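You operate a simulated robot arm through the tools that you are given. There is no shell and no other tool. Be economical: measure what you need, move in short steps, check, and stop when the job is done.

Carry out the task below with a simulated robot arm. There is one attempt and no reset: what you move stays moved.

TASK
Set the height bar as the hanging tag says, clamp it, then push the tote through.
Fine: the tote ends on the gate; the panel must not show too high.

Only the result counts: the job must be done as asked and must still hold three seconds after the hand-in. Knocking over, shifting, dropping, spilling or breaking anything else fails it.

THE ROBOT
A 7-joint arm with a two-finger parallel gripper on a trunk, on a base that drives. Base frame: it is fixed to the floor where the robot stands at the start and does not move with it; the origin is under the middle of the robot, x ahead of it, y to its left, z up. Units: mm, degrees, N and s.
Its first joint turns from -166.0 to 166.0 degrees. Places, roughly: check panel [800, 0, 700]; check power switch [800, 100, 600]; clamp knob [700, 0, 1100]; gate bolt [600, -100, 700]; grey tote slider [1000, -100, 800]; height slide [900, -300, 1100]; rollers of the gate [700, -800, 700]. Payload 1.57 kg.
Tool frame: the origin (TCP) lies between the finger pads and is the grasp point; the fingertips stand 30 mm ahead of it; z points along the fingers, y is the line along which they close. The gripper opens to 80 mm. The fingers are 17 mm wide and 12 mm thick; the gripper's body (40 by 82 mm) begins 80 mm behind the TCP.
Orientation is told as [roll, pitch, yaw] about the base's x, y, z axes, in that order, counted from this pose: with the fingers straight down and closing along the base's y, the tool's x points along the base's -x, its y along +y and its z along -z.

THE INTERFACE
- The arm moves only by the tool play_rows. Its argument "steps" is a list of rows, each a list of 7 numbers: the shift along the tool's x, y, z in units of 20 mm (1.0 is 20 mm), then the turn, a rotation vector about the tool's x, y, z in units of 6 degrees (1.0 is 6 degrees), then the opening in per cent of the stroke, from 0 (shut) to 100 (fully open). In form: [[x, y, z, wx, wy, wz, gripper], ...]. A call has 1 to 20 rows; each row shifts and turns the commanded pose from where the row before left it, along the tool's axes as they then stand. A call with a number of a shift or a turn outside -1 to 1 is refused whole. Each row takes 0.2 s and may step no farther than 50 mm and 8.6 degrees from the row before; otherwise, or with a gripper value out of range, the whole call is refused. A pose out of reach is approached as far as the arm can. The call stops where the force on the tool passes 40 N (or 10 N more than at its start, if that is more) or the arm is blocked; 0.2 s more then pass. Each finger travels about 153 mm/s and halts on what it meets, pressing with about 25 N; the grip force reading is that of the motor and also rises with nothing between the fingers. The clock runs only during rows and for 0.2 s after the last one: add rows that do not move to give the fingers time. The reply holds the time, the measured pose of the TCP, the force on the tool along the base axes, the opening and the grip force, in the units named above and with some noise, with the torque about the TCP (base axes, N m) and any sound that the robot's microphone picked up, and new pictures: "pictures" is both (left out), scene, wrist or none.
- Cameras (640 x 400 px; columns grow to the right, rows downward): "scene" is now at [-25.3, 136.7, 1386]; the picture's right is [-0.58, -0.81, 0.00], its down [-0.33, 0.23, -0.92] and it looks along [0.75, -0.53, -0.40] (base axes); focal length 239 px, centre (320, 200). "wrist" rides on the gripper at [72, -7, -122] in the tool frame; the picture's right is [0.09, 1.00, 0.00], its down [-0.84, 0.08, -0.54] and it looks along [-0.54, 0.05, 0.84] (tool axes); focal length 238 px, centre (320, 200). There is no depth. A picture from a camera that has moved, and an enlarged one, comes with that camera's place and axes in the base frame and with its lens.
- roll_base(legs): drives the robot by 1 to 6 legs, each [ahead, left, turn to the left] in mm, mm and degrees, along the robot's own axes; the way and the turn of a leg run together, so that a leg with both is an arc; at most 1500 mm and 180 degrees a leg. The arm and the cameras ride along, it lands a little off, and it stops where it bumps. It gives what a move gives, and a new picture of the scene camera.
- head_to(pan, tilt): turns the head with the scene camera to pan (to the left, within 143 degrees either way) and tilt (down, from -29 to 69), counted from straight ahead of the robot. It gives what a move gives, and a new picture of the scene camera.
- enlarge(camera, box): a new picture of the part [left, top, right, bottom] of that camera's present view, enlarged. The clock stands still meanwhile.
- job_done(): hands the job in; it is judged then, once.

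Work in short steps. Places have to be worked out from the pictures, the camera data and where the tool is seen: move nearer, look again, correct. Check each grasp and each placing, and mend what went wrong. You have 120 turns and 260 pictures in all, those below and enlarged ones among them. Open the gripper and draw the arm clear of the work before you hand the job in, unless the task says otherwise; then end with one line.

The tools are called after "Emit:" by a JSON object that holds its "api" and its "payload". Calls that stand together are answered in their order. play_rows: Moves the arm, as the interface text tells. Its arguments: {"type":"object","properties":{"steps":{"type":"array"},"pictures":{"type":"string","enum":["both","scene","wrist","none"]}},"required":["steps"]} The other tools are called the same way: roll_base (legs) drives the base; head_to (pan, tilt) turns the head that bears the scene camera; enlarge (camera, box) takes an enlarged picture of a part of a camera's view; job_done () hands the job in.

At the start:

```text
clock: 0.0
ee_pos: [624.0, 67.2, 1367.9]
orientation: [0.0, -0.1, 0.1]
force: [0.2, -0.9, -0.5]
moment: [0.03, 0.01, 0.03]
opening: 80.1
gripper_force: 0.1
robot x, y, heading: [-0.0, 1.3, -0.2]
head pan, tilt: [-35.4, 23.8]
```

scene: 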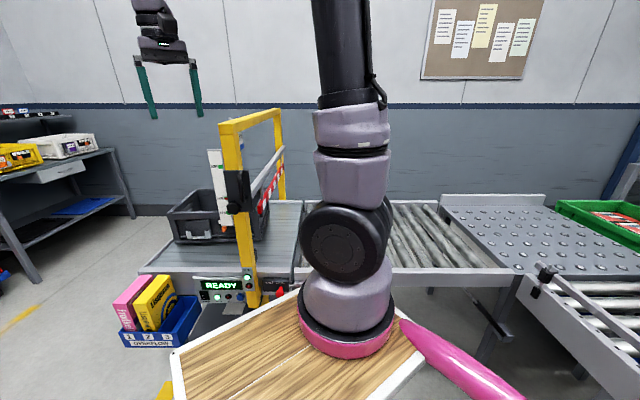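
wrist: 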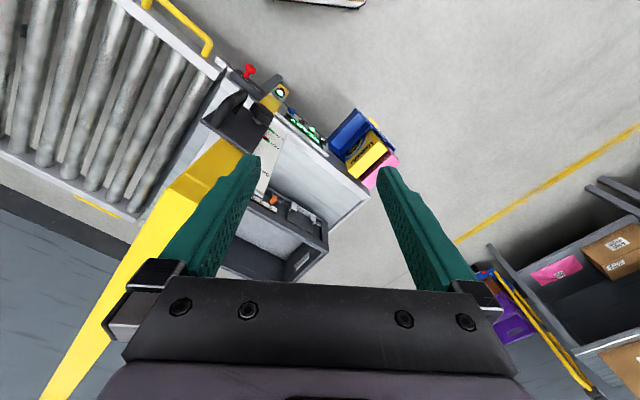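

I begin by looking closer at the gate, its tag and the panel.

Emit:
{"api": "enlarge", "payload": {"camera": "scene", "box": [150, 90, 310, 190]}}

Emit:
{"api": "enlarge", "payload": {"camera": "scene", "box": [150, 170, 310, 320]}}

Emit:
{"api": "enlarge", "payload": {"camera": "wrist", "box": [180, 50, 380, 290]}}

```text
4.00 times, centred on (230, 140) of scene
camera zoom: at [-25.3, 136.7, 1386.0], right [-0.58, -0.81, 0.0], down [-0.33, 0.23, -0.92], along [0.75, -0.53, -0.4], focal length 955 px, centre (680, 440)
```

zoom: 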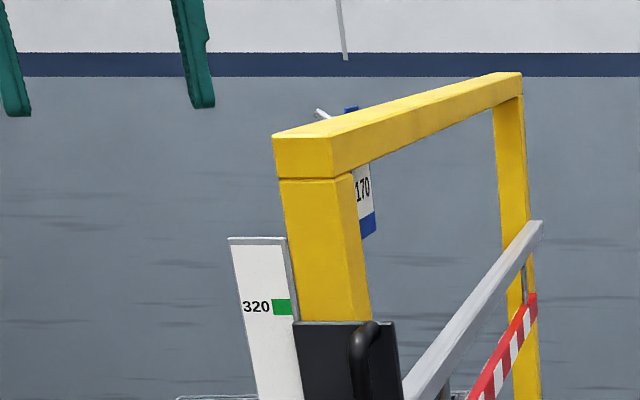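

```text
2.67 times, centred on (230, 245) of scene
camera zoom: at [-25.3, 136.7, 1386.0], right [-0.58, -0.81, 0.0], down [-0.33, 0.23, -0.92], along [0.75, -0.53, -0.4], focal length 637 px, centre (560, 80)
```

zoom: 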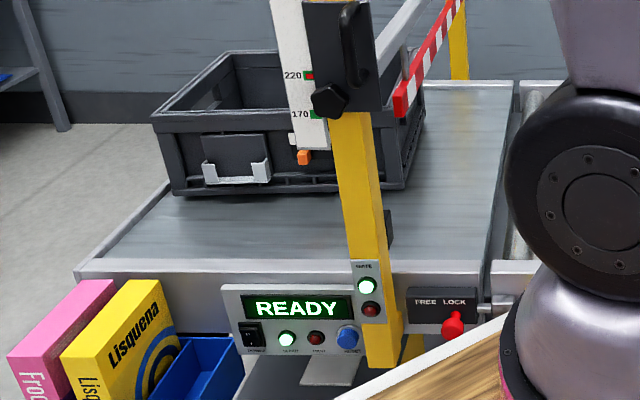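

```text
1.67 times, centred on (280, 170) of wrist
camera zoom: at [551.1, 59.4, 1489.5], right [-0.09, 1.0, 0.0], down [0.84, 0.08, 0.54], along [0.54, 0.05, -0.84], focal length 397 px, centre (387, 250)
```

zoom: 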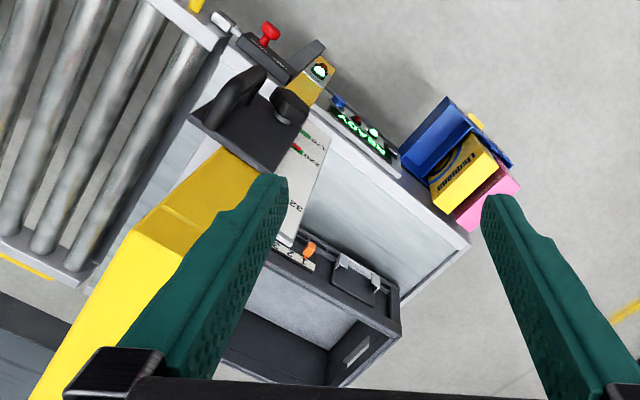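

The tag appears to read 170, but a post hides part of it. I raise the arm a bit, then turn to face the conveyor squarely.

Emit:
{"api": "play_rows", "payload": {"steps": [[0.5, 0, -1, 0, 0, 0, 100], [0.5, 0, -1, 0, 0, 0, 100], [0.5, 0, -1, 0, 0, 0, 100], [0.5, 0, -1, 0, 0, 0, 100]], "pictures": "none"}}

Emit:
{"api": "head_to", "payload": {"pan": 0, "tilt": 30}}

Emit:
{"api": "head_to", "payload": {"pan": -75, "tilt": 30}}

```text
clock: 1.0
ee_pos: [585.9, 66.4, 1448.0]
orientation: [-0.1, 0.1, 0.0]
force: [0.7, -0.2, -1.4]
moment: [0.0, 0.07, -0.04]
opening: 80.0
gripper_force: 0.0
robot x, y, heading: [3.3, 1.0, 0.1]
head pan, tilt: [-35.4, 23.8]
```

```text
clock: 2.0
ee_pos: [586.3, 66.0, 1447.9]
orientation: [0.1, 0.0, 0.0]
force: [0.4, -0.6, 0.0]
moment: [0.04, -0.02, 0.0]
opening: 80.1
gripper_force: 0.0
robot x, y, heading: [-0.6, 1.6, -0.2]
head pan, tilt: [0.0, 30.0]
camera scene: at [-10.2, 190.2, 1376.1], right [0.0, -1.0, 0.0], down [-0.5, 0.0, -0.87], along [0.87, 0.0, -0.5], focal length 239 px, centre (320, 200)
```

scene: 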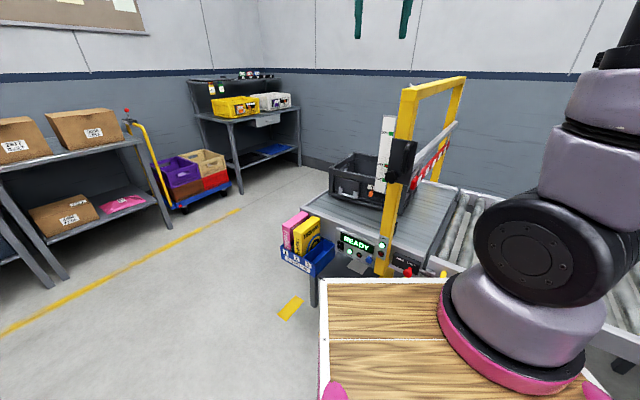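

```text
clock: 3.5
ee_pos: [586.4, 67.4, 1448.6]
orientation: [0.0, 0.0, 0.1]
force: [-0.1, -0.4, 0.7]
moment: [0.02, 0.0, 0.0]
opening: 80.1
gripper_force: 0.1
robot x, y, heading: [0.6, -1.0, 0.3]
head pan, tilt: [-75.0, 30.0]
camera scene: at [-77.2, 102.9, 1376.1], right [-0.97, -0.26, 0.0], down [-0.13, 0.48, -0.87], along [0.22, -0.84, -0.5], focal length 239 px, centre (320, 200)
```

scene: 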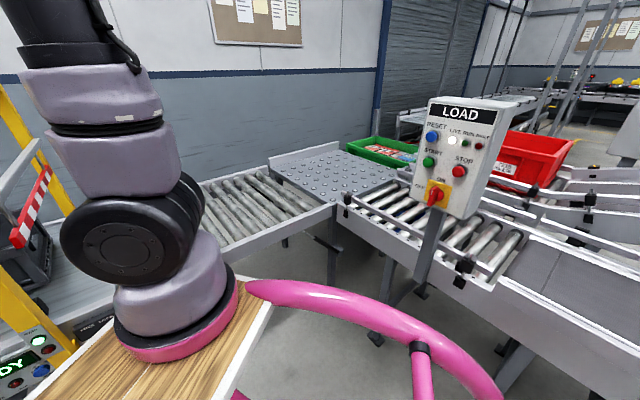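

The robot is a cart whose deck ends about 280 mm ahead, so there is room to turn. I shift ahead and left along the conveyor and turn to face it.

Emit:
{"api": "roll_base", "payload": {"legs": [[0, 0, -37], [0, 200, 0]]}}

Emit:
{"api": "head_to", "payload": {"pan": 0, "tilt": 25}}

```text
clock: 6.8
ee_pos: [629.3, -138.9, 1448.3]
orientation: [0.0, 0.0, -37.2]
force: [0.4, 0.5, 0.4]
moment: [0.02, 0.02, -0.01]
opening: 80.0
gripper_force: 0.2
robot x, y, heading: [122.2, 163.7, -36.9]
head pan, tilt: [-75.0, 30.0]
camera scene: at [123.5, 291.0, 1376.1], right [-0.93, 0.38, 0.0], down [0.19, 0.46, -0.87], along [-0.33, -0.8, -0.5], focal length 239 px, centre (320, 200)
```

scene: 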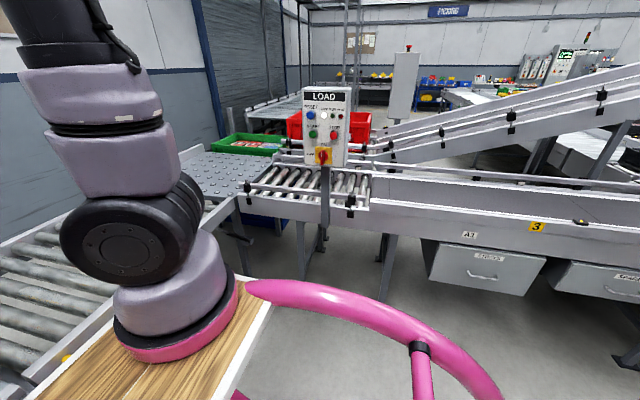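

```text
clock: 8.3
ee_pos: [629.0, -138.7, 1448.4]
orientation: [0.0, 0.0, -37.2]
force: [-0.2, -0.1, 0.5]
moment: [0.05, 0.0, -0.02]
opening: 80.2
gripper_force: 0.0
robot x, y, heading: [123.0, 163.0, -37.0]
head pan, tilt: [0.0, 25.0]
camera scene: at [231.0, 318.9, 1384.0], right [-0.61, -0.8, 0.0], down [-0.34, 0.26, -0.91], along [0.72, -0.55, -0.42], focal length 239 px, centre (320, 200)
```

scene: 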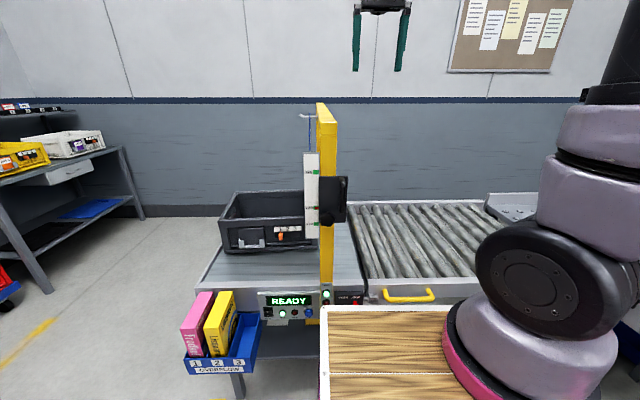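

The view is now square to the conveyor. I zoom in on the gate and the tag hook.

Emit:
{"api": "enlarge", "payload": {"camera": "scene", "box": [270, 90, 370, 165]}}

Emit:
{"api": "enlarge", "payload": {"camera": "scene", "box": [210, 160, 370, 330]}}

Emit:
{"api": "enlarge", "payload": {"camera": "wrist", "box": [0, 0, 320, 200]}}

```text
5.33 times, centred on (320, 128) of scene
camera zoom: at [231.0, 318.9, 1384.0], right [-0.61, -0.8, 0.0], down [-0.34, 0.26, -0.91], along [0.72, -0.55, -0.42], focal length 1273 px, centre (320, 587)
```

zoom: 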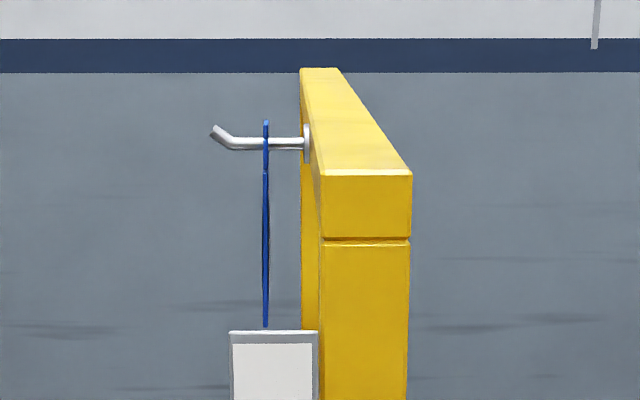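

```text
2.35 times, centred on (290, 245) of scene
camera zoom: at [231.0, 318.9, 1384.0], right [-0.61, -0.8, 0.0], down [-0.34, 0.26, -0.91], along [0.72, -0.55, -0.42], focal length 562 px, centre (391, 94)
```

zoom: 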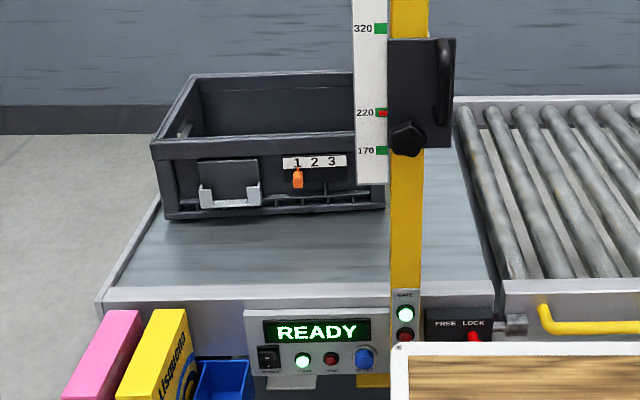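

```text
2.00 times, centred on (160, 100) of wrist
camera zoom: at [566.6, -100.9, 1569.4], right [0.53, 0.85, 0.0], down [0.71, -0.44, 0.54], along [0.46, -0.29, -0.84], focal length 477 px, centre (640, 400)
```

zoom: 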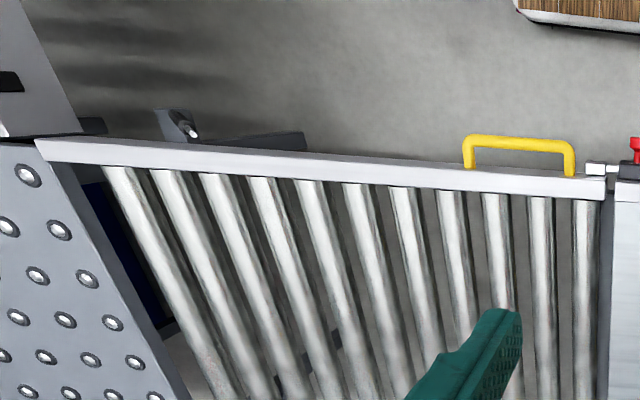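

The bar's pointer reads 220 now. I move left to see the tag from the upstream side and check it.

Emit:
{"api": "roll_base", "payload": {"legs": [[-50, 300, 0]]}}

Emit:
{"api": "enlarge", "payload": {"camera": "scene", "box": [350, 80, 510, 180]}}

Emit:
{"api": "enlarge", "payload": {"camera": "scene", "box": [350, 170, 510, 320]}}

```text
clock: 10.4
ee_pos: [773.3, 132.4, 1448.1]
orientation: [0.0, 0.0, -37.3]
force: [0.3, -0.8, -0.7]
moment: [0.0, 0.05, -0.01]
opening: 80.1
gripper_force: 0.1
robot x, y, heading: [268.1, 434.9, -37.1]
head pan, tilt: [0.0, 25.0]
camera scene: at [375.6, 589.9, 1384.0], right [-0.61, -0.8, 0.0], down [-0.34, 0.26, -0.91], along [0.72, -0.55, -0.42], focal length 239 px, centre (320, 200)
```

scene: 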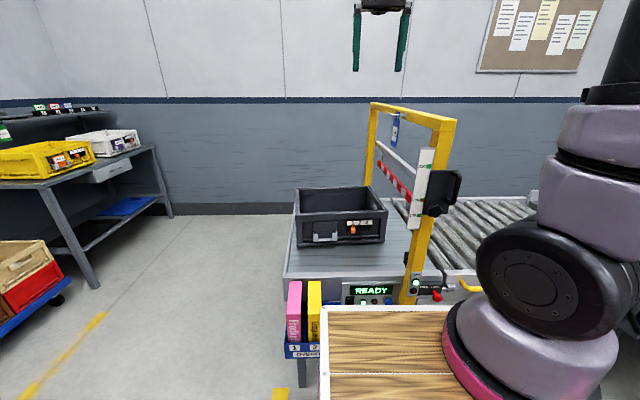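

```text
4.00 times, centred on (430, 130) of scene
camera zoom: at [375.6, 589.9, 1384.0], right [-0.61, -0.8, 0.0], down [-0.34, 0.26, -0.91], along [0.72, -0.55, -0.42], focal length 955 px, centre (-120, 480)
```

zoom: 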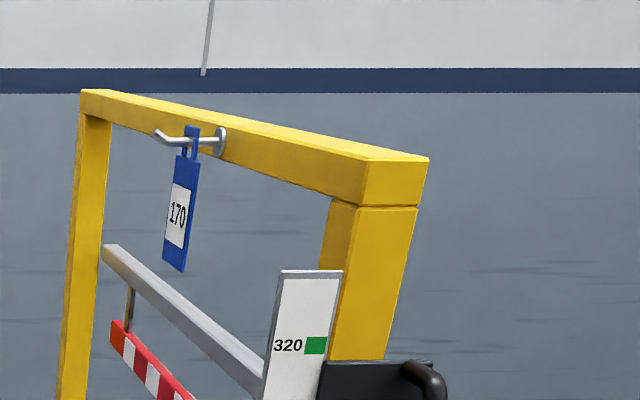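

```text
2.67 times, centred on (430, 245) of scene
camera zoom: at [375.6, 589.9, 1384.0], right [-0.61, -0.8, 0.0], down [-0.34, 0.26, -0.91], along [0.72, -0.55, -0.42], focal length 637 px, centre (27, 80)
```

zoom: 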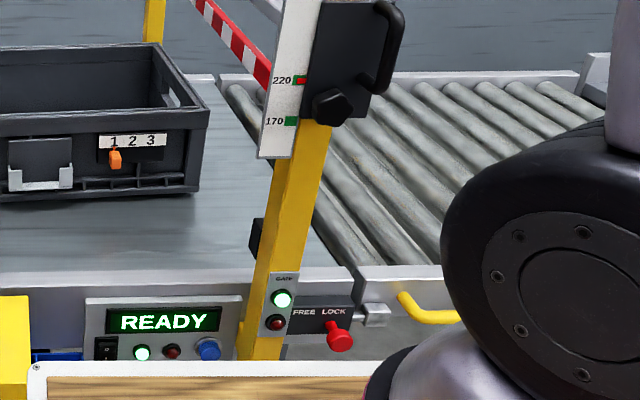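

The tag reads 170 and the pointer stands at 220; the bolt is already on LOCK with the gate lamp green. The knob triangulates to about (650, -23, 1080). To approach it horizontally I need to stand farther back, so I check behind first.

Emit:
{"api": "head_to", "payload": {"pan": -140, "tilt": 35}}

Emit:
{"api": "head_to", "payload": {"pan": 140, "tilt": 35}}

```text
clock: 12.6
ee_pos: [773.0, 132.1, 1448.5]
orientation: [0.0, 0.0, -37.2]
force: [0.5, -0.3, 0.8]
moment: [-0.04, -0.03, 0.0]
opening: 79.8
gripper_force: 0.0
robot x, y, heading: [268.4, 437.9, -37.1]
head pan, tilt: [-140.0, 35.0]
camera scene: at [214.3, 641.4, 1368.3], right [-0.05, 1.0, 0.0], down [0.57, 0.03, -0.82], along [-0.82, -0.04, -0.57], focal length 239 px, centre (320, 200)
```

scene: 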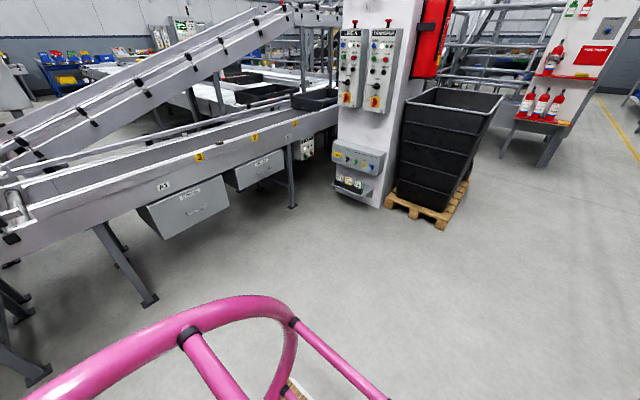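

```text
clock: 16.5
ee_pos: [773.1, 133.0, 1448.2]
orientation: [0.0, 0.1, -37.2]
force: [0.4, 0.2, 0.1]
moment: [0.03, -0.01, -0.05]
opening: 80.0
gripper_force: 0.1
robot x, y, heading: [265.4, 437.0, -37.5]
head pan, tilt: [140.0, 35.0]
camera scene: at [282.9, 731.5, 1368.3], right [0.98, 0.22, 0.0], down [0.13, -0.56, -0.82], along [-0.18, 0.8, -0.57], focal length 239 px, centre (320, 200)
```

scene: 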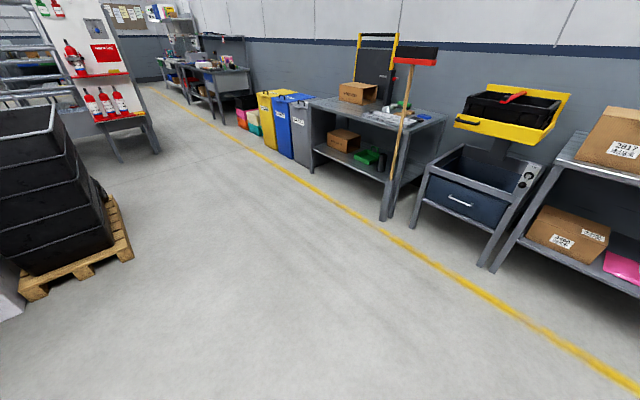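

Plenty of room behind. I back off and shift right so that the knob is straight ahead at about 740 mm, then look at it.

Emit:
{"api": "roll_base", "payload": {"legs": [[-160, -130, 0]]}}

Emit:
{"api": "head_to", "payload": {"pan": -15, "tilt": 20}}

Emit:
{"api": "play_rows", "payload": {"steps": [[0, 0, 0, 0, -1, 0, 60], [0, 0, 0, 0, -1, 0, 60], [0, 0, 0, 0, -1, 0, 60], [0, 0, 0, 0, -1, 0, 60], [0, 0, 0, 0, -1, 0, 60], [0, 0, 0, 0, -1, 0, 60], [0, 0, 0, 0, -1, 0, 60], [0, 0, 0, 0, -1, 0, 60], [0, 0, 0, 0, -1, 0, 60], [0, 0, 0, 0, -1, 0, 60], [0, 0, 0, 0, -1, 0, 60], [0, 0, 0, 0, -1, 0, 60], [0, 0, 0, 0, -1, 0, 60], [0, 0, 0, 0, -1, 0, 60], [0, 0, 0, 0, -1, 0, 60]]}}

```text
clock: 18.1
ee_pos: [565.4, 118.5, 1449.4]
orientation: [-0.1, 0.0, -37.5]
force: [-0.2, 0.1, -0.9]
moment: [-0.02, 0.03, 0.03]
opening: 80.1
gripper_force: 0.1
robot x, y, heading: [64.9, 424.4, -37.6]
head pan, tilt: [140.0, 35.0]
camera scene: at [76.9, 720.2, 1368.3], right [0.98, 0.22, 0.0], down [0.12, -0.56, -0.82], along [-0.18, 0.8, -0.57], focal length 239 px, centre (320, 200)
```

scene: 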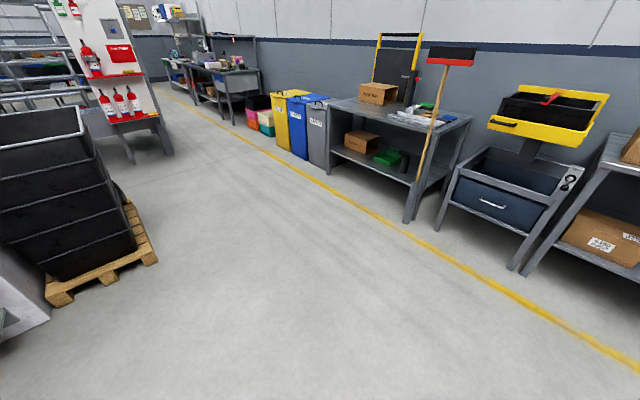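

```text
clock: 20.5
ee_pos: [564.2, 118.7, 1447.9]
orientation: [0.1, 0.0, -37.5]
force: [-0.4, -0.3, 0.1]
moment: [0.02, 0.02, 0.0]
opening: 79.7
gripper_force: 0.1
robot x, y, heading: [59.1, 423.3, -37.5]
head pan, tilt: [-15.0, 20.0]
camera scene: at [152.7, 560.4, 1392.1], right [-0.79, -0.61, 0.0], down [-0.21, 0.27, -0.94], along [0.57, -0.75, -0.34], focal length 239 px, centre (320, 200)
```

scene: 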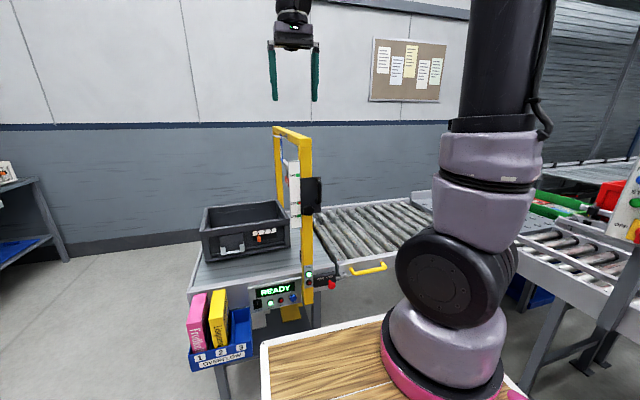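

```text
clock: 23.7
ee_pos: [569.4, 105.7, 1437.9]
orientation: [41.7, -86.5, -78.6]
force: [0.3, -0.3, -0.8]
moment: [0.02, 0.01, 0.02]
opening: 48.1
gripper_force: 0.0
robot x, y, heading: [56.9, 426.1, -37.5]
head pan, tilt: [-15.0, 20.0]
camera scene: at [175.5, 585.5, 1401.0], right [-0.52, -0.85, 0.0], down [-0.21, 0.13, -0.97], along [0.83, -0.5, -0.25], focal length 239 px, centre (320, 200)
camera wrist: at [466.1, 177.4, 1369.9], right [0.6, 0.8, -0.05], down [-0.38, 0.34, 0.86], along [0.71, -0.5, 0.5], focal length 238 px, centre (320, 200)
```

scene: 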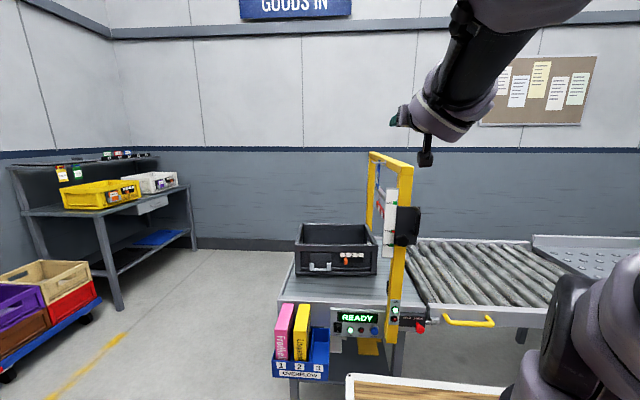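
wrist: 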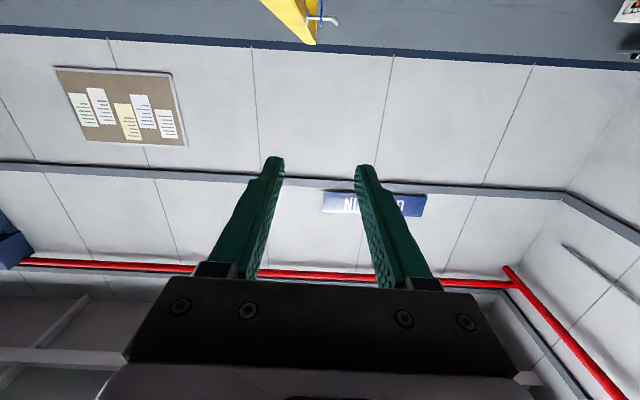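

The body leans and turns along with the arm, but the poses are reported. I lower the tool to knob height, about 150 mm short of it.

Emit:
{"api": "play_rows", "payload": {"steps": [[1, -0.147, 0, 0, 0, 0, 60], [1, -0.147, 0, 0, 0, 0, 60], [1, -0.147, 0, 0, 0, 0, 60], [1, -0.147, 0, 0, 0, 0, 60], [1, -0.147, 0, 0, 0, 0, 60], [1, -0.147, 0, 0, 0, 0, 60], [1, -0.147, 0, 0, 0, 0, 60], [1, -0.147, 0, 0, 0, 0, 60], [1, -0.147, 0, 0, 0, 0, 60], [1, -0.147, 0, 0, 0, 0, 60], [1, -0.147, 0, 0, 0, 0, 60], [1, -0.147, 0, 0, 0, 0, 60], [1, -0.147, 0, 0, 0, 0, 60], [1, -0.147, 0, 0, 0, 0, 60], [1, -0.147, 0, 0, 0, 0, 60], [1, -0.147, 0, 0, 0, 0, 60], [1, -0.147, 0, 0, 0, 0, 60]]}}

```text
clock: 27.3
ee_pos: [669.9, 96.3, 1190.8]
orientation: [146.5, -90.0, 175.9]
force: [0.1, 0.3, 0.5]
moment: [0.03, -0.03, -0.02]
opening: 48.0
gripper_force: 0.1
out of reach, approached as far as the arm can: row 2, 3, 4, 5, 6, 7, 8, 9, 10, 11, 12, 13, 14, 15, 16
robot x, y, heading: [61.2, 420.9, -37.5]
head pan, tilt: [-15.0, 20.0]
camera scene: at [152.5, 560.5, 1392.1], right [-0.79, -0.61, 0.0], down [-0.21, 0.27, -0.94], along [0.57, -0.75, -0.34], focal length 239 px, centre (320, 200)
camera wrist: at [568.9, 165.8, 1118.8], right [0.61, 0.79, -0.09], down [-0.38, 0.39, 0.84], along [0.7, -0.47, 0.54], focal length 238 px, centre (320, 200)
```

scene: 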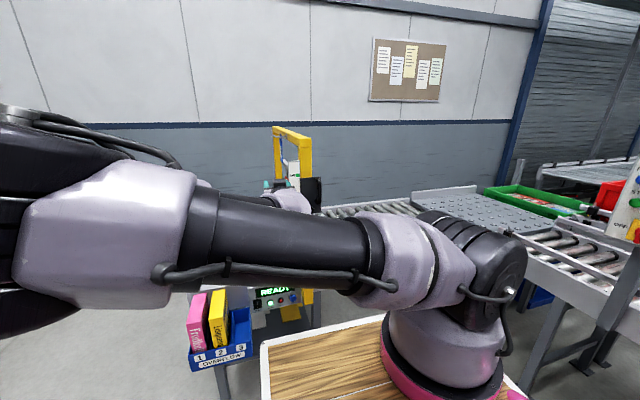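
wrist: 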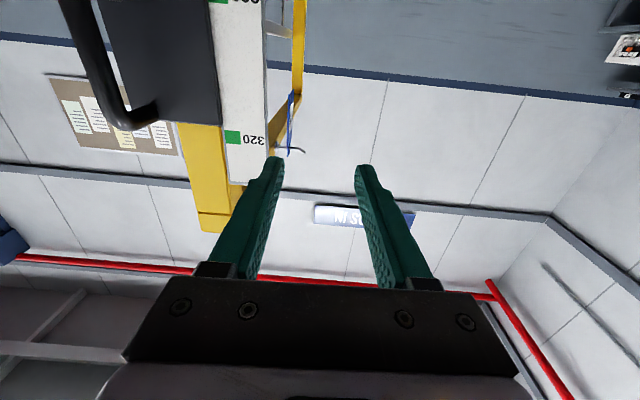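

The arm is cramped this close. I check where it settles.

Emit:
{"api": "play_rows", "payload": {"steps": [[0, 0, 0, 0, 0, 0, 60], [0, 0, 0, 0, 0, 0, 60]], "pictures": "none"}}

```text
clock: 27.9
ee_pos: [670.6, 96.3, 1191.4]
orientation: [174.9, -89.9, 147.5]
force: [-0.2, -0.1, 0.2]
moment: [0.0, 0.01, 0.0]
opening: 48.2
gripper_force: 0.0
robot x, y, heading: [60.8, 421.3, -37.4]
head pan, tilt: [-15.0, 20.0]
```

I back the base off 130 mm, then bring the tool down and to the right.

Emit:
{"api": "roll_base", "payload": {"legs": [[-130, 0, 0]]}}

Emit:
{"api": "play_rows", "payload": {"steps": [[0.8, -0.8, 0, 0, 0, 0, 60], [0.8, -0.8, 0, 0, 0, 0, 60], [0.8, -0.8, 0, 0, 0, 0, 60], [0.8, -0.8, 0, 0, 0, 0, 60]]}}

```text
clock: 29.2
ee_pos: [568.5, 172.2, 1190.5]
orientation: [-131.9, -89.9, 94.3]
force: [0.0, 1.0, -0.1]
moment: [0.05, 0.01, 0.02]
opening: 48.1
gripper_force: 0.0
robot x, y, heading: [-42.4, 497.9, -37.4]
head pan, tilt: [-15.0, 20.0]
camera scene: at [51.0, 638.6, 1392.1], right [-0.79, -0.61, 0.0], down [-0.21, 0.27, -0.94], along [0.57, -0.75, -0.34], focal length 239 px, centre (320, 200)
```

scene: 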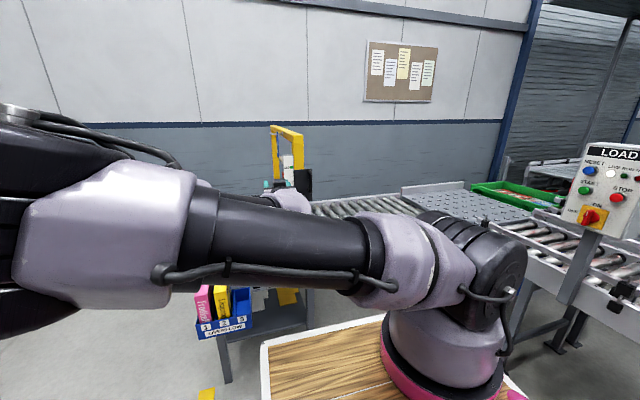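

```text
clock: 30.2
ee_pos: [559.6, 121.4, 1124.8]
orientation: [165.2, -90.0, 157.1]
force: [0.3, -0.1, 0.9]
moment: [0.01, 0.02, 0.01]
opening: 48.3
gripper_force: 0.1
out of reach, approached as far as the arm can: row 1, 2, 3, 4
robot x, y, heading: [-43.3, 497.4, -37.8]
head pan, tilt: [-15.0, 20.0]
camera scene: at [50.9, 638.7, 1392.1], right [-0.79, -0.61, 0.0], down [-0.21, 0.27, -0.94], along [0.57, -0.75, -0.34], focal length 239 px, centre (320, 200)
camera wrist: at [459.0, 191.7, 1052.8], right [0.61, 0.79, -0.09], down [-0.38, 0.39, 0.84], along [0.69, -0.47, 0.54], focal length 238 px, centre (320, 200)
```

scene: 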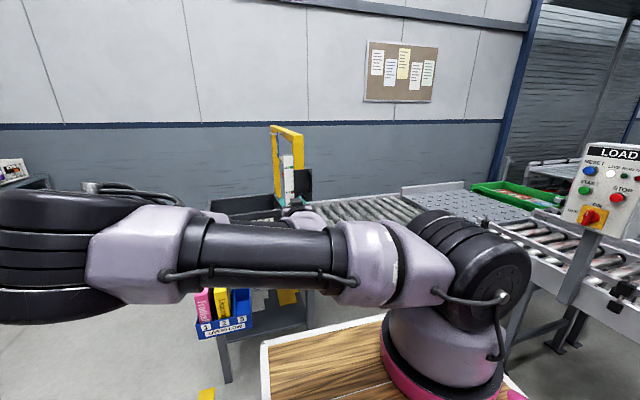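
wrist: 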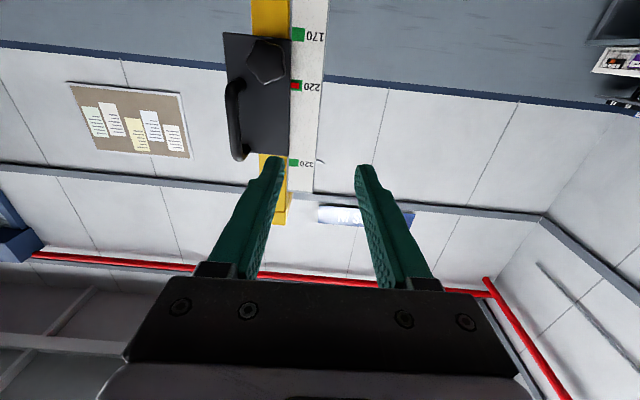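

The wrist view shows the knob well; it agrees with (650, -24, ~1075). I move forward, right and down in line with it.

Emit:
{"api": "play_rows", "payload": {"steps": [[0, 0, 1, 0, 0, 0, 60], [0, 0, 1, 0, 0, 0, 60], [0.8, -1, 0.5, 0, 0, 0, 60], [0.8, -1, 0.5, 0, 0, 0, 60], [0.8, -1, 0, 0, 0, 0, 60], [0, 0, 0, 0, 0, 0, 60]]}}

```text
clock: 31.6
ee_pos: [571.0, 39.7, 1077.6]
orientation: [17.1, -90.0, -54.9]
force: [-0.2, 0.7, -0.3]
moment: [0.01, -0.01, -0.03]
opening: 47.8
gripper_force: 0.2
robot x, y, heading: [-41.2, 499.2, -37.5]
head pan, tilt: [-15.0, 20.0]
camera scene: at [51.1, 638.6, 1392.1], right [-0.79, -0.61, 0.0], down [-0.21, 0.27, -0.94], along [0.57, -0.75, -0.34], focal length 239 px, centre (320, 200)
camera wrist: at [469.9, 108.6, 1005.2], right [0.61, 0.79, -0.09], down [-0.38, 0.39, 0.84], along [0.7, -0.47, 0.54], focal length 238 px, centre (320, 200)
```

scene: 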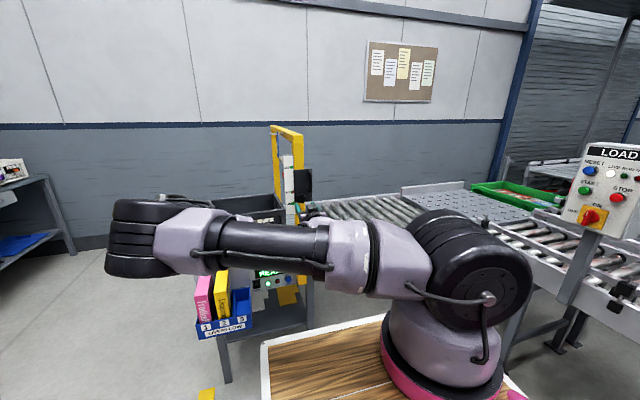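
wrist: 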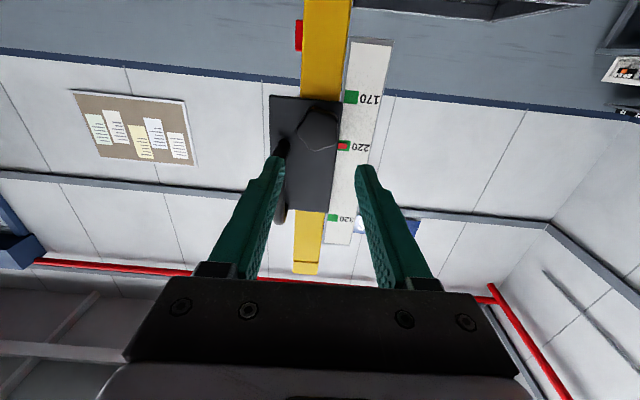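

I roll the gripper 90° so the fingers grip above and below the knob with the camera on the left.

Emit:
{"api": "play_rows", "payload": {"steps": [[0, 0, 0, 0, 0, 1, 90], [0, 0, 0, 0, 0, 1, 90], [0, 0, 0, 0, 0, 1, 90], [0, 0, 0, 0, 0, 1, 90], [0, 0, 0, 0, 0, 1, 90], [0, 0, 0, 0, 0, 1, 90], [0, 0, 0, 0, 0, 1, 90], [0, 0, 0, 0, 0, 1, 90], [0, 0, 0, 0, 0, 1, 90], [0, 0, 0, 0, 0, 1, 90], [0, 0, 0, 0, 0, 1, 90], [0, 0, 0, 0, 0, 1, 90], [0, 0, 0, 0, 0, 1, 90], [0, 0, 0, 0, 0, 1, 90], [0, 0, 0, 0, 0, 1, 90]], "pictures": "wrist"}}

```text
clock: 34.8
ee_pos: [569.4, 38.2, 1076.1]
orientation: [90.1, 0.1, -127.8]
force: [0.7, 0.4, 0.1]
moment: [0.01, 0.0, -0.02]
opening: 72.1
gripper_force: 0.1
robot x, y, heading: [-39.8, 504.4, -37.6]
head pan, tilt: [-15.0, 20.0]
camera wrist: at [516.4, 169.8, 1068.9], right [0.06, 0.07, 1.0], down [-0.94, -0.33, 0.08], along [0.33, -0.94, 0.05], focal length 238 px, centre (320, 200)
```

wrist: 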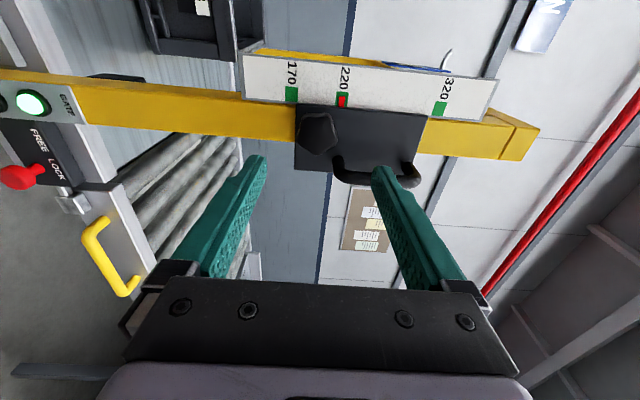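

Knob is centred with the tool (within 3 mm). I advance 60 mm and look.

Emit:
{"api": "play_rows", "payload": {"steps": [[0, -0.15, 1, 0, 0, 0, 90], [0, 0, 1, 0, 0, 0, 90], [0, 0, 1, 0, 0, 0, 90], [0, 0, 0, 0, 0, 0, 90]], "pictures": "wrist"}}

```text
clock: 35.8
ee_pos: [616.9, 2.3, 1072.1]
orientation: [90.0, -0.1, -127.7]
force: [0.0, -0.9, 1.0]
moment: [0.01, 0.0, -0.02]
opening: 71.9
gripper_force: 0.0
robot x, y, heading: [-39.9, 500.1, -37.7]
head pan, tilt: [-15.0, 20.0]
camera wrist: at [563.8, 133.9, 1065.1], right [0.06, 0.07, 1.0], down [-0.94, -0.33, 0.08], along [0.33, -0.94, 0.05], focal length 238 px, centre (320, 200)
```

wrist: 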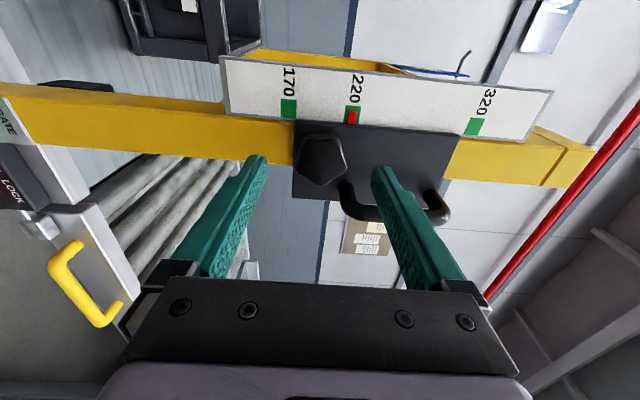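

Still aligned. I advance another 20 mm and look closely before closing.

Emit:
{"api": "play_rows", "payload": {"steps": [[0, 0, 0.5, 0, 0, 0, 90], [0, 0, 0.5, 0, 0, 0, 90], [0, 0, 0, 0, 0, 0, 90]], "pictures": "none"}}

Emit:
{"api": "enlarge", "payload": {"camera": "wrist", "box": [200, 60, 480, 260]}}

```text
clock: 36.6
ee_pos: [633.2, -10.1, 1072.0]
orientation: [89.9, 0.0, -127.7]
force: [-0.1, -0.3, -0.6]
moment: [0.0, -0.02, -0.01]
opening: 72.2
gripper_force: 0.0
robot x, y, heading: [-39.5, 503.5, -37.7]
head pan, tilt: [-15.0, 20.0]
```

```text
2.00 times, centred on (340, 160) of wrist
camera zoom: at [579.0, 121.5, 1064.7], right [0.06, 0.07, 1.0], down [-0.94, -0.33, 0.08], along [0.33, -0.94, 0.05], focal length 477 px, centre (280, 280)
```

zoom: 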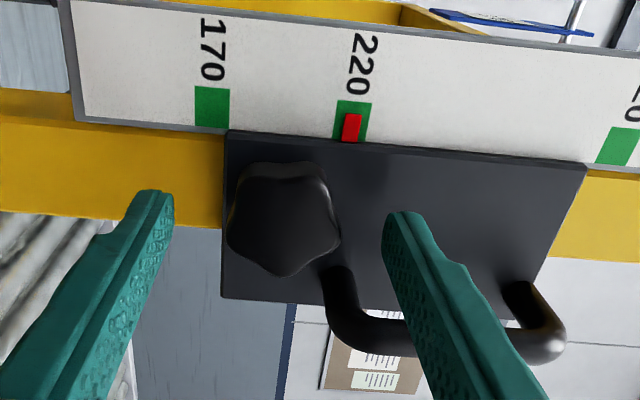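

Fingers straddle the knob. I advance 8 mm more and close on it.

Emit:
{"api": "play_rows", "payload": {"steps": [[0, 0, 0.4, 0, 0, 0, 90], [0, 0, 0, 0, 0, 0, 75], [0, 0, 0, 0, 0, 0, 60], [0, 0, 0, 0, 0, 0, 45], [0, 0, 0, 0, 0, 0, 30], [0, 0, 0, 0, 0, 0, 10], [0, 0, 0, 0, 0, 0, 0], [0, 0, 0, 0, 0, 0, 0]], "pictures": "wrist"}}

```text
clock: 38.4
ee_pos: [638.3, -14.1, 1072.5]
orientation: [90.0, 0.1, -127.7]
force: [3.0, -2.1, 4.8]
moment: [-0.22, -0.33, -0.11]
opening: 37.6
gripper_force: 43.5
robot x, y, heading: [-40.3, 499.2, -37.6]
head pan, tilt: [-15.0, 20.0]
camera wrist: at [585.3, 116.4, 1065.5], right [0.06, 0.07, 1.0], down [-0.94, -0.33, 0.08], along [0.33, -0.94, 0.05], focal length 238 px, centre (320, 200)
```

wrist: 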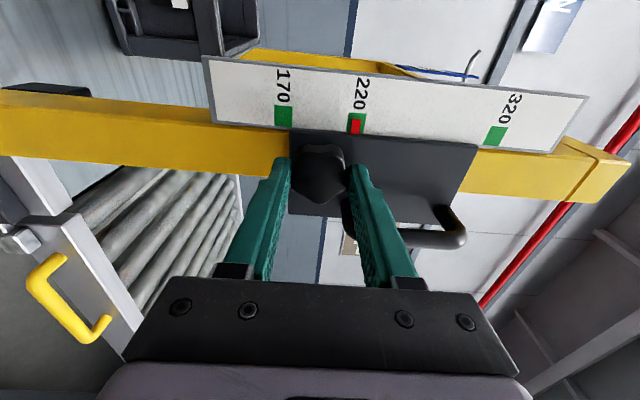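

Gripped (37.6 mm). I turn counter-clockwise (−z) 48° to loosen and watch torque.

Emit:
{"api": "play_rows", "payload": {"steps": [[0, 0, 0, 0, 0, -1, 0], [0, 0, 0, 0, 0, -1, 0], [0, 0, 0, 0, 0, -1, 0], [0, 0, 0, 0, 0, -1, 0], [0, 0, 0, 0, 0, -1, 0], [0, 0, 0, 0, 0, -1, 0], [0, 0, 0, 0, 0, -1, 0], [0, 0, 0, 0, 0, -1, 0], [0, 0, 0, 0, 0, 0, 0]], "pictures": "wrist"}}

```text
clock: 40.4
ee_pos: [638.7, -15.5, 1072.8]
orientation: [89.9, -48.1, -127.6]
force: [0.5, 4.1, -2.2]
moment: [-0.29, -0.42, 0.36]
opening: 37.6
gripper_force: 43.6
robot x, y, heading: [-42.8, 500.3, -37.6]
head pan, tilt: [-15.0, 20.0]
camera wrist: at [567.6, 93.5, 1014.5], right [0.49, 0.63, 0.6], down [-0.73, -0.07, 0.68], along [0.47, -0.77, 0.43], focal length 238 px, centre (320, 200)
```

wrist: 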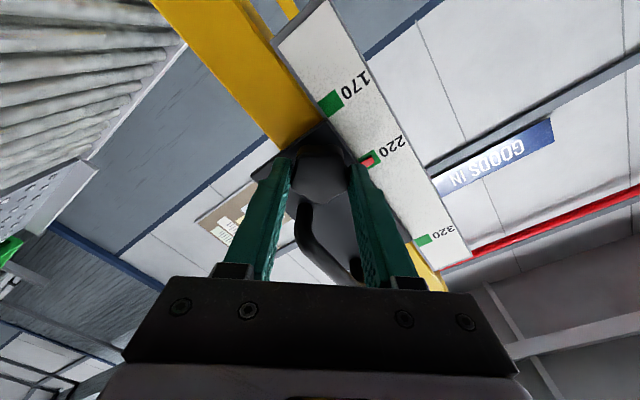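

The knob turned with almost no resistance. I try sliding down 10 mm to see whether it is free.

Emit:
{"api": "play_rows", "payload": {"steps": [[0.185, -0.167, 0, 0, 0, 0, 0], [0.185, -0.167, 0, 0, 0, 0, 0], [0, 0, 0, 0, 0, 0, 0]], "pictures": "wrist"}}

```text
clock: 41.2
ee_pos: [639.0, -14.6, 1064.2]
orientation: [89.9, -48.0, -127.7]
force: [2.4, -0.7, 4.7]
moment: [-0.45, -0.66, 0.21]
opening: 37.7
gripper_force: 43.3
robot x, y, heading: [-41.0, 500.8, -37.6]
head pan, tilt: [-15.0, 20.0]
camera wrist: at [567.8, 93.7, 1005.3], right [0.49, 0.63, 0.6], down [-0.74, -0.07, 0.67], along [0.47, -0.77, 0.43], focal length 238 px, centre (320, 200)
```

wrist: 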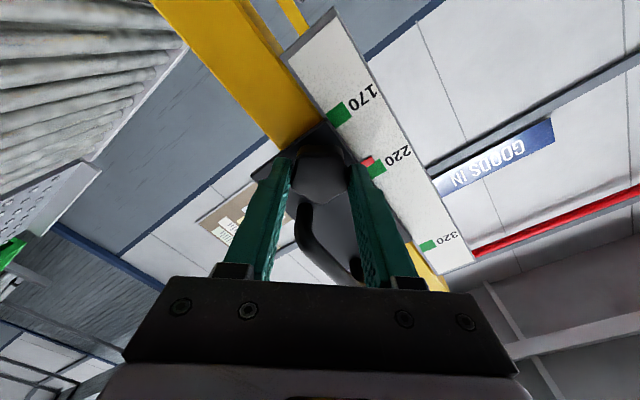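

It slides freely. I go down 36 mm more, then compare the pointer with the 170 mark.

Emit:
{"api": "play_rows", "payload": {"steps": [[0.334, -0.301, 0, 0, 0, 0, 0], [0.334, -0.301, 0, 0, 0, 0, 0], [0.334, -0.301, 0, 0, 0, 0, 0], [0.334, -0.301, 0, 0, 0, 0, 0], [0, 0, 0, 0, 0, 0, 0]], "pictures": "none"}}

Emit:
{"api": "enlarge", "payload": {"camera": "wrist", "box": [280, 60, 440, 220]}}

```text
clock: 42.4
ee_pos: [639.0, -15.0, 1025.7]
orientation: [90.0, -48.0, -127.8]
force: [2.7, -15.9, -1.7]
moment: [-0.6, -0.77, -0.32]
opening: 37.7
gripper_force: 44.3
robot x, y, heading: [-37.8, 499.8, -37.6]
head pan, tilt: [-15.0, 20.0]
```

```text
2.50 times, centred on (360, 140) of wrist
camera zoom: at [568.0, 93.9, 967.0], right [0.49, 0.63, 0.6], down [-0.74, -0.06, 0.67], along [0.46, -0.77, 0.43], focal length 596 px, centre (220, 350)
```

zoom: 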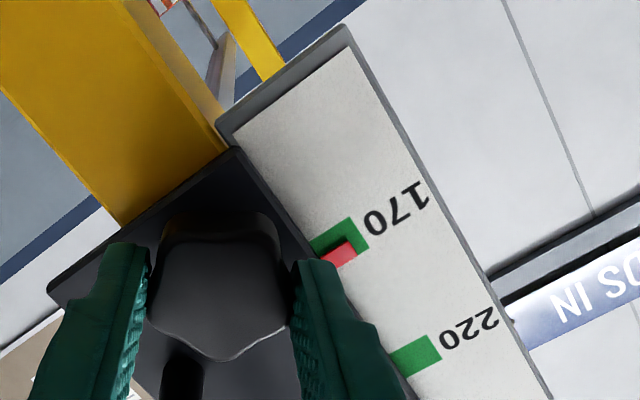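

Pointer is a few mm above 170; z says 3.2 mm remain. I move that and check again.

Emit:
{"api": "play_rows", "payload": {"steps": [[0.12, -0.108, 0, 0, 0, 0, 0], [0, 0, 0, 0, 0, 0, 0], [0, 0, 0, 0, 0, 0, 0]], "pictures": "none"}}

Emit:
{"api": "enlarge", "payload": {"camera": "wrist", "box": [280, 60, 440, 220]}}

Emit:
{"api": "enlarge", "payload": {"camera": "scene", "box": [240, 110, 360, 230]}}

```text
clock: 43.2
ee_pos: [639.9, -15.3, 1022.8]
orientation: [90.1, -48.0, -127.9]
force: [7.8, -24.1, 4.7]
moment: [-0.74, -1.0, -0.19]
opening: 37.6
gripper_force: 43.9
robot x, y, heading: [-41.3, 500.3, -37.6]
head pan, tilt: [-15.0, 20.0]
```

```text
2.50 times, centred on (360, 140) of wrist
camera zoom: at [568.0, 93.9, 964.9], right [0.49, 0.63, 0.6], down [-0.74, -0.06, 0.67], along [0.46, -0.77, 0.43], focal length 596 px, centre (220, 350)
```

zoom: 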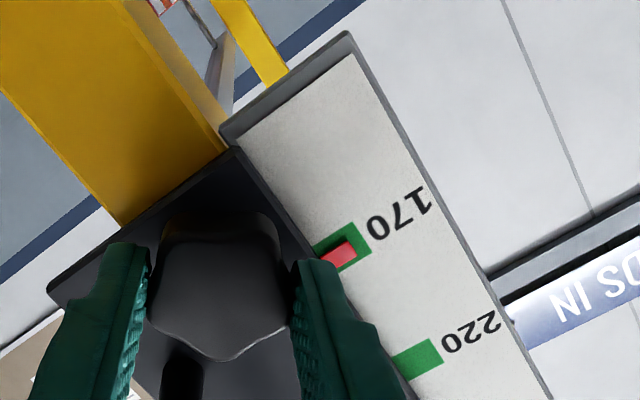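

```text
3.33 times, centred on (300, 170) of scene
camera zoom: at [51.2, 637.6, 1392.2], right [-0.79, -0.61, 0.0], down [-0.21, 0.27, -0.94], along [0.57, -0.75, -0.34], focal length 796 px, centre (387, 300)
```

zoom: 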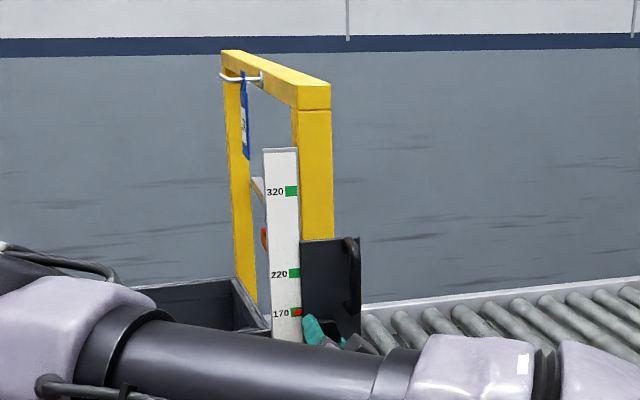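

Travel is 50.0 mm and the pointer sits on the 170 mark. Now I turn the knob back clockwise to clamp.

Emit:
{"api": "play_rows", "payload": {"steps": [[0, 0, 0, 0, 0, 1, 0], [0, 0, 0, 0, 0, 1, 0], [0, 0, 0, 0, 0, 1, 0], [0, 0, 0, 0, 0, 1, 0], [0, 0, 0, 0, 0, 1, 0], [0, 0, 0, 0, 0, 1, 0], [0, 0, 0, 0, 0, 1, 0], [0, 0, 0, 0, 0, 1, 0], [0, 0, 0, 0, 0, 0, 0]], "pictures": "none"}}

Emit:
{"api": "enlarge", "payload": {"camera": "wrist", "box": [240, 60, 440, 220]}}

```text
clock: 45.2
ee_pos: [639.0, -13.9, 1023.0]
orientation: [90.0, 0.2, -127.7]
force: [-8.8, -1.2, -2.9]
moment: [0.01, 0.43, -0.45]
opening: 37.6
gripper_force: 43.4
robot x, y, heading: [-41.0, 497.9, -37.9]
head pan, tilt: [-15.0, 20.0]
```

```text
2.50 times, centred on (340, 140) of wrist
camera zoom: at [585.2, 116.8, 1016.3], right [0.06, 0.07, 1.0], down [-0.94, -0.33, 0.08], along [0.33, -0.94, 0.05], focal length 596 px, centre (270, 350)
```

zoom: 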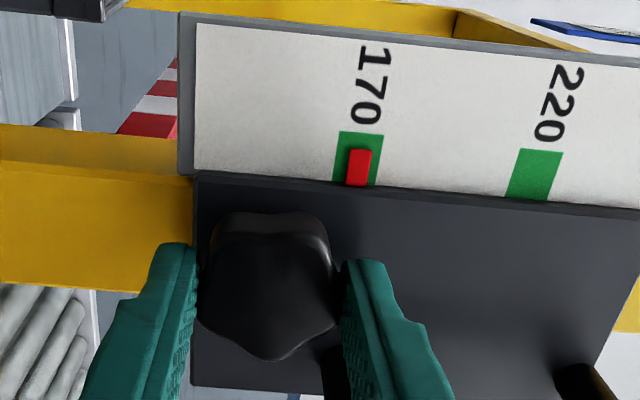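

The pointer is dead on 170. I keep turning clockwise until the knob resists.

Emit:
{"api": "play_rows", "payload": {"steps": [[0, 0, 0, 0, 0, 1, 0], [0, 0, 0, 0, 0, 1, 0], [0, 0, 0, 0, 0, 1, 0], [0, 0, 0, 0, 0, 1, 0], [0, 0, 0, 0, 0, 0, 0]], "pictures": "wrist"}}

```text
clock: 46.4
ee_pos: [639.1, -15.3, 1022.7]
orientation: [90.0, 24.0, -127.8]
force: [8.1, -3.8, -2.8]
moment: [0.09, 0.98, -0.76]
opening: 37.4
gripper_force: 44.3
robot x, y, heading: [-43.7, 499.6, -37.7]
head pan, tilt: [-15.0, 20.0]
camera wrist: at [582.6, 113.0, 1045.8], right [-0.2, -0.25, 0.95], down [-0.92, -0.3, -0.27], along [0.35, -0.92, -0.17], focal length 238 px, centre (320, 200)
```

wrist: 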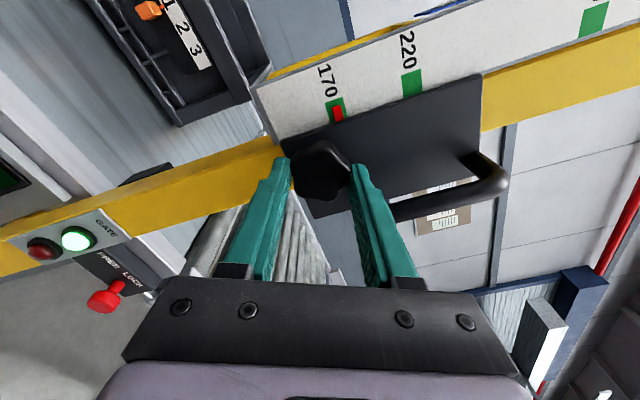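

Resistance is rising a little. I continue another 24°.

Emit:
{"api": "play_rows", "payload": {"steps": [[0, 0, 0, 0, 0, 1, 0], [0, 0, 0, 0, 0, 1, 0], [0, 0, 0, 0, 0, 1, 0], [0, 0, 0, 0, 0, 1, 0], [0, 0, 0, 0, 0, 0, 0]], "pictures": "wrist"}}

```text
clock: 46.8
ee_pos: [640.5, -13.9, 1024.7]
orientation: [88.6, 28.1, -129.3]
force: [-3.3, 0.7, 2.3]
moment: [0.09, 0.13, -0.6]
opening: 37.5
gripper_force: 43.8
out of reach, approached as far as the arm can: row 1
robot x, y, heading: [-41.2, 500.5, -37.6]
head pan, tilt: [-15.0, 20.0]
stopped in row 1: the force on the tool passed its limit at 55 N (the readings are from after the stop); the commanded pose is now the measured one
camera wrist: at [586.5, 112.3, 1054.5], right [-0.23, -0.31, 0.92], down [-0.91, -0.26, -0.31], along [0.34, -0.91, -0.23], focal length 238 px, centre (320, 200)
```

wrist: 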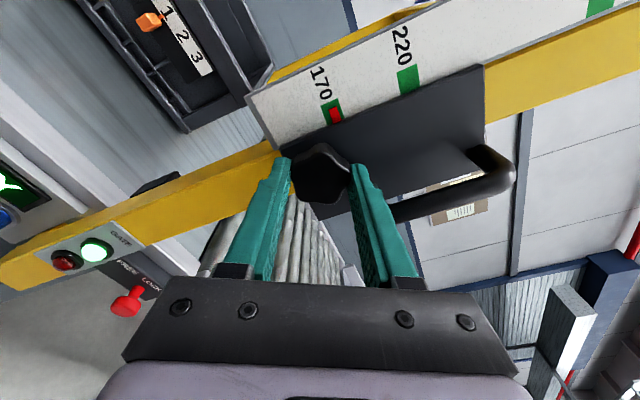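

The wrist hit its joint limit. I check the pointer and gently test whether the bar is clamped.

Emit:
{"api": "enlarge", "payload": {"camera": "wrist", "box": [240, 60, 440, 220]}}

Emit:
{"api": "play_rows", "payload": {"steps": [[0, 0, 0, 0, 0, -0.3, 0], [0, 0, 0, 0, 0, 0, 0], [0, 0, 0, 0, 0, 0, 0]], "pictures": "none"}}

```text
2.50 times, centred on (340, 140) of wrist
camera zoom: at [586.5, 112.3, 1054.5], right [-0.23, -0.31, 0.92], down [-0.91, -0.26, -0.31], along [0.34, -0.91, -0.23], focal length 596 px, centre (270, 350)
```

zoom: 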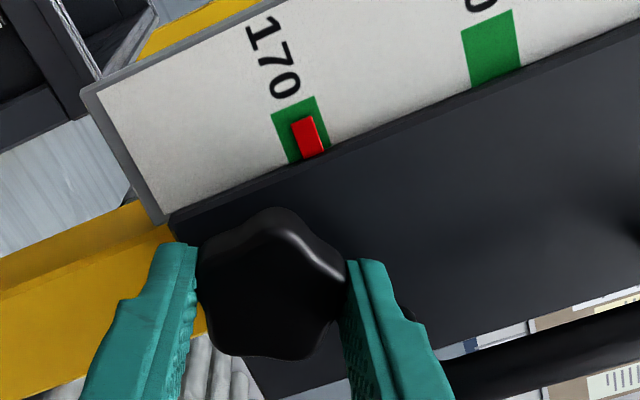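

```text
clock: 47.6
ee_pos: [640.8, -15.8, 1023.4]
orientation: [88.7, 26.3, -129.0]
force: [1.3, -7.2, 4.8]
moment: [-0.09, -0.08, 0.0]
opening: 37.3
gripper_force: 43.3
robot x, y, heading: [-43.2, 500.5, -37.6]
head pan, tilt: [-15.0, 20.0]
```

I press up 3 mm to feel whether the slide holds.

Emit:
{"api": "play_rows", "payload": {"steps": [[0.066, 0.135, 0, 0, 0, 0, 0], [0, 0, 0, 0, 0, 0, 0], [0, 0, 0, 0, 0, 0, 0]], "pictures": "none"}}

Emit:
{"api": "enlarge", "payload": {"camera": "wrist", "box": [240, 60, 440, 220]}}

```text
clock: 48.4
ee_pos: [641.1, -13.5, 1024.9]
orientation: [88.4, 26.3, -129.3]
force: [-3.0, -9.9, -17.1]
moment: [0.27, 0.29, -0.09]
opening: 37.7
gripper_force: 43.7
robot x, y, heading: [-43.1, 500.8, -37.7]
head pan, tilt: [-15.0, 20.0]
```

```text
2.50 times, centred on (340, 140) of wrist
camera zoom: at [587.1, 113.0, 1053.0], right [-0.21, -0.29, 0.93], down [-0.92, -0.27, -0.29], along [0.34, -0.92, -0.21], focal length 596 px, centre (270, 350)
```

zoom: 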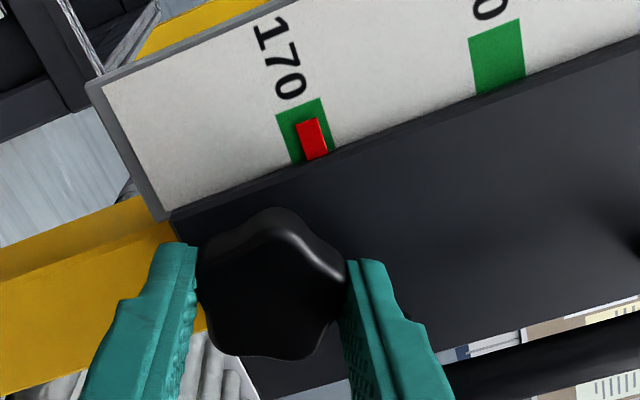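

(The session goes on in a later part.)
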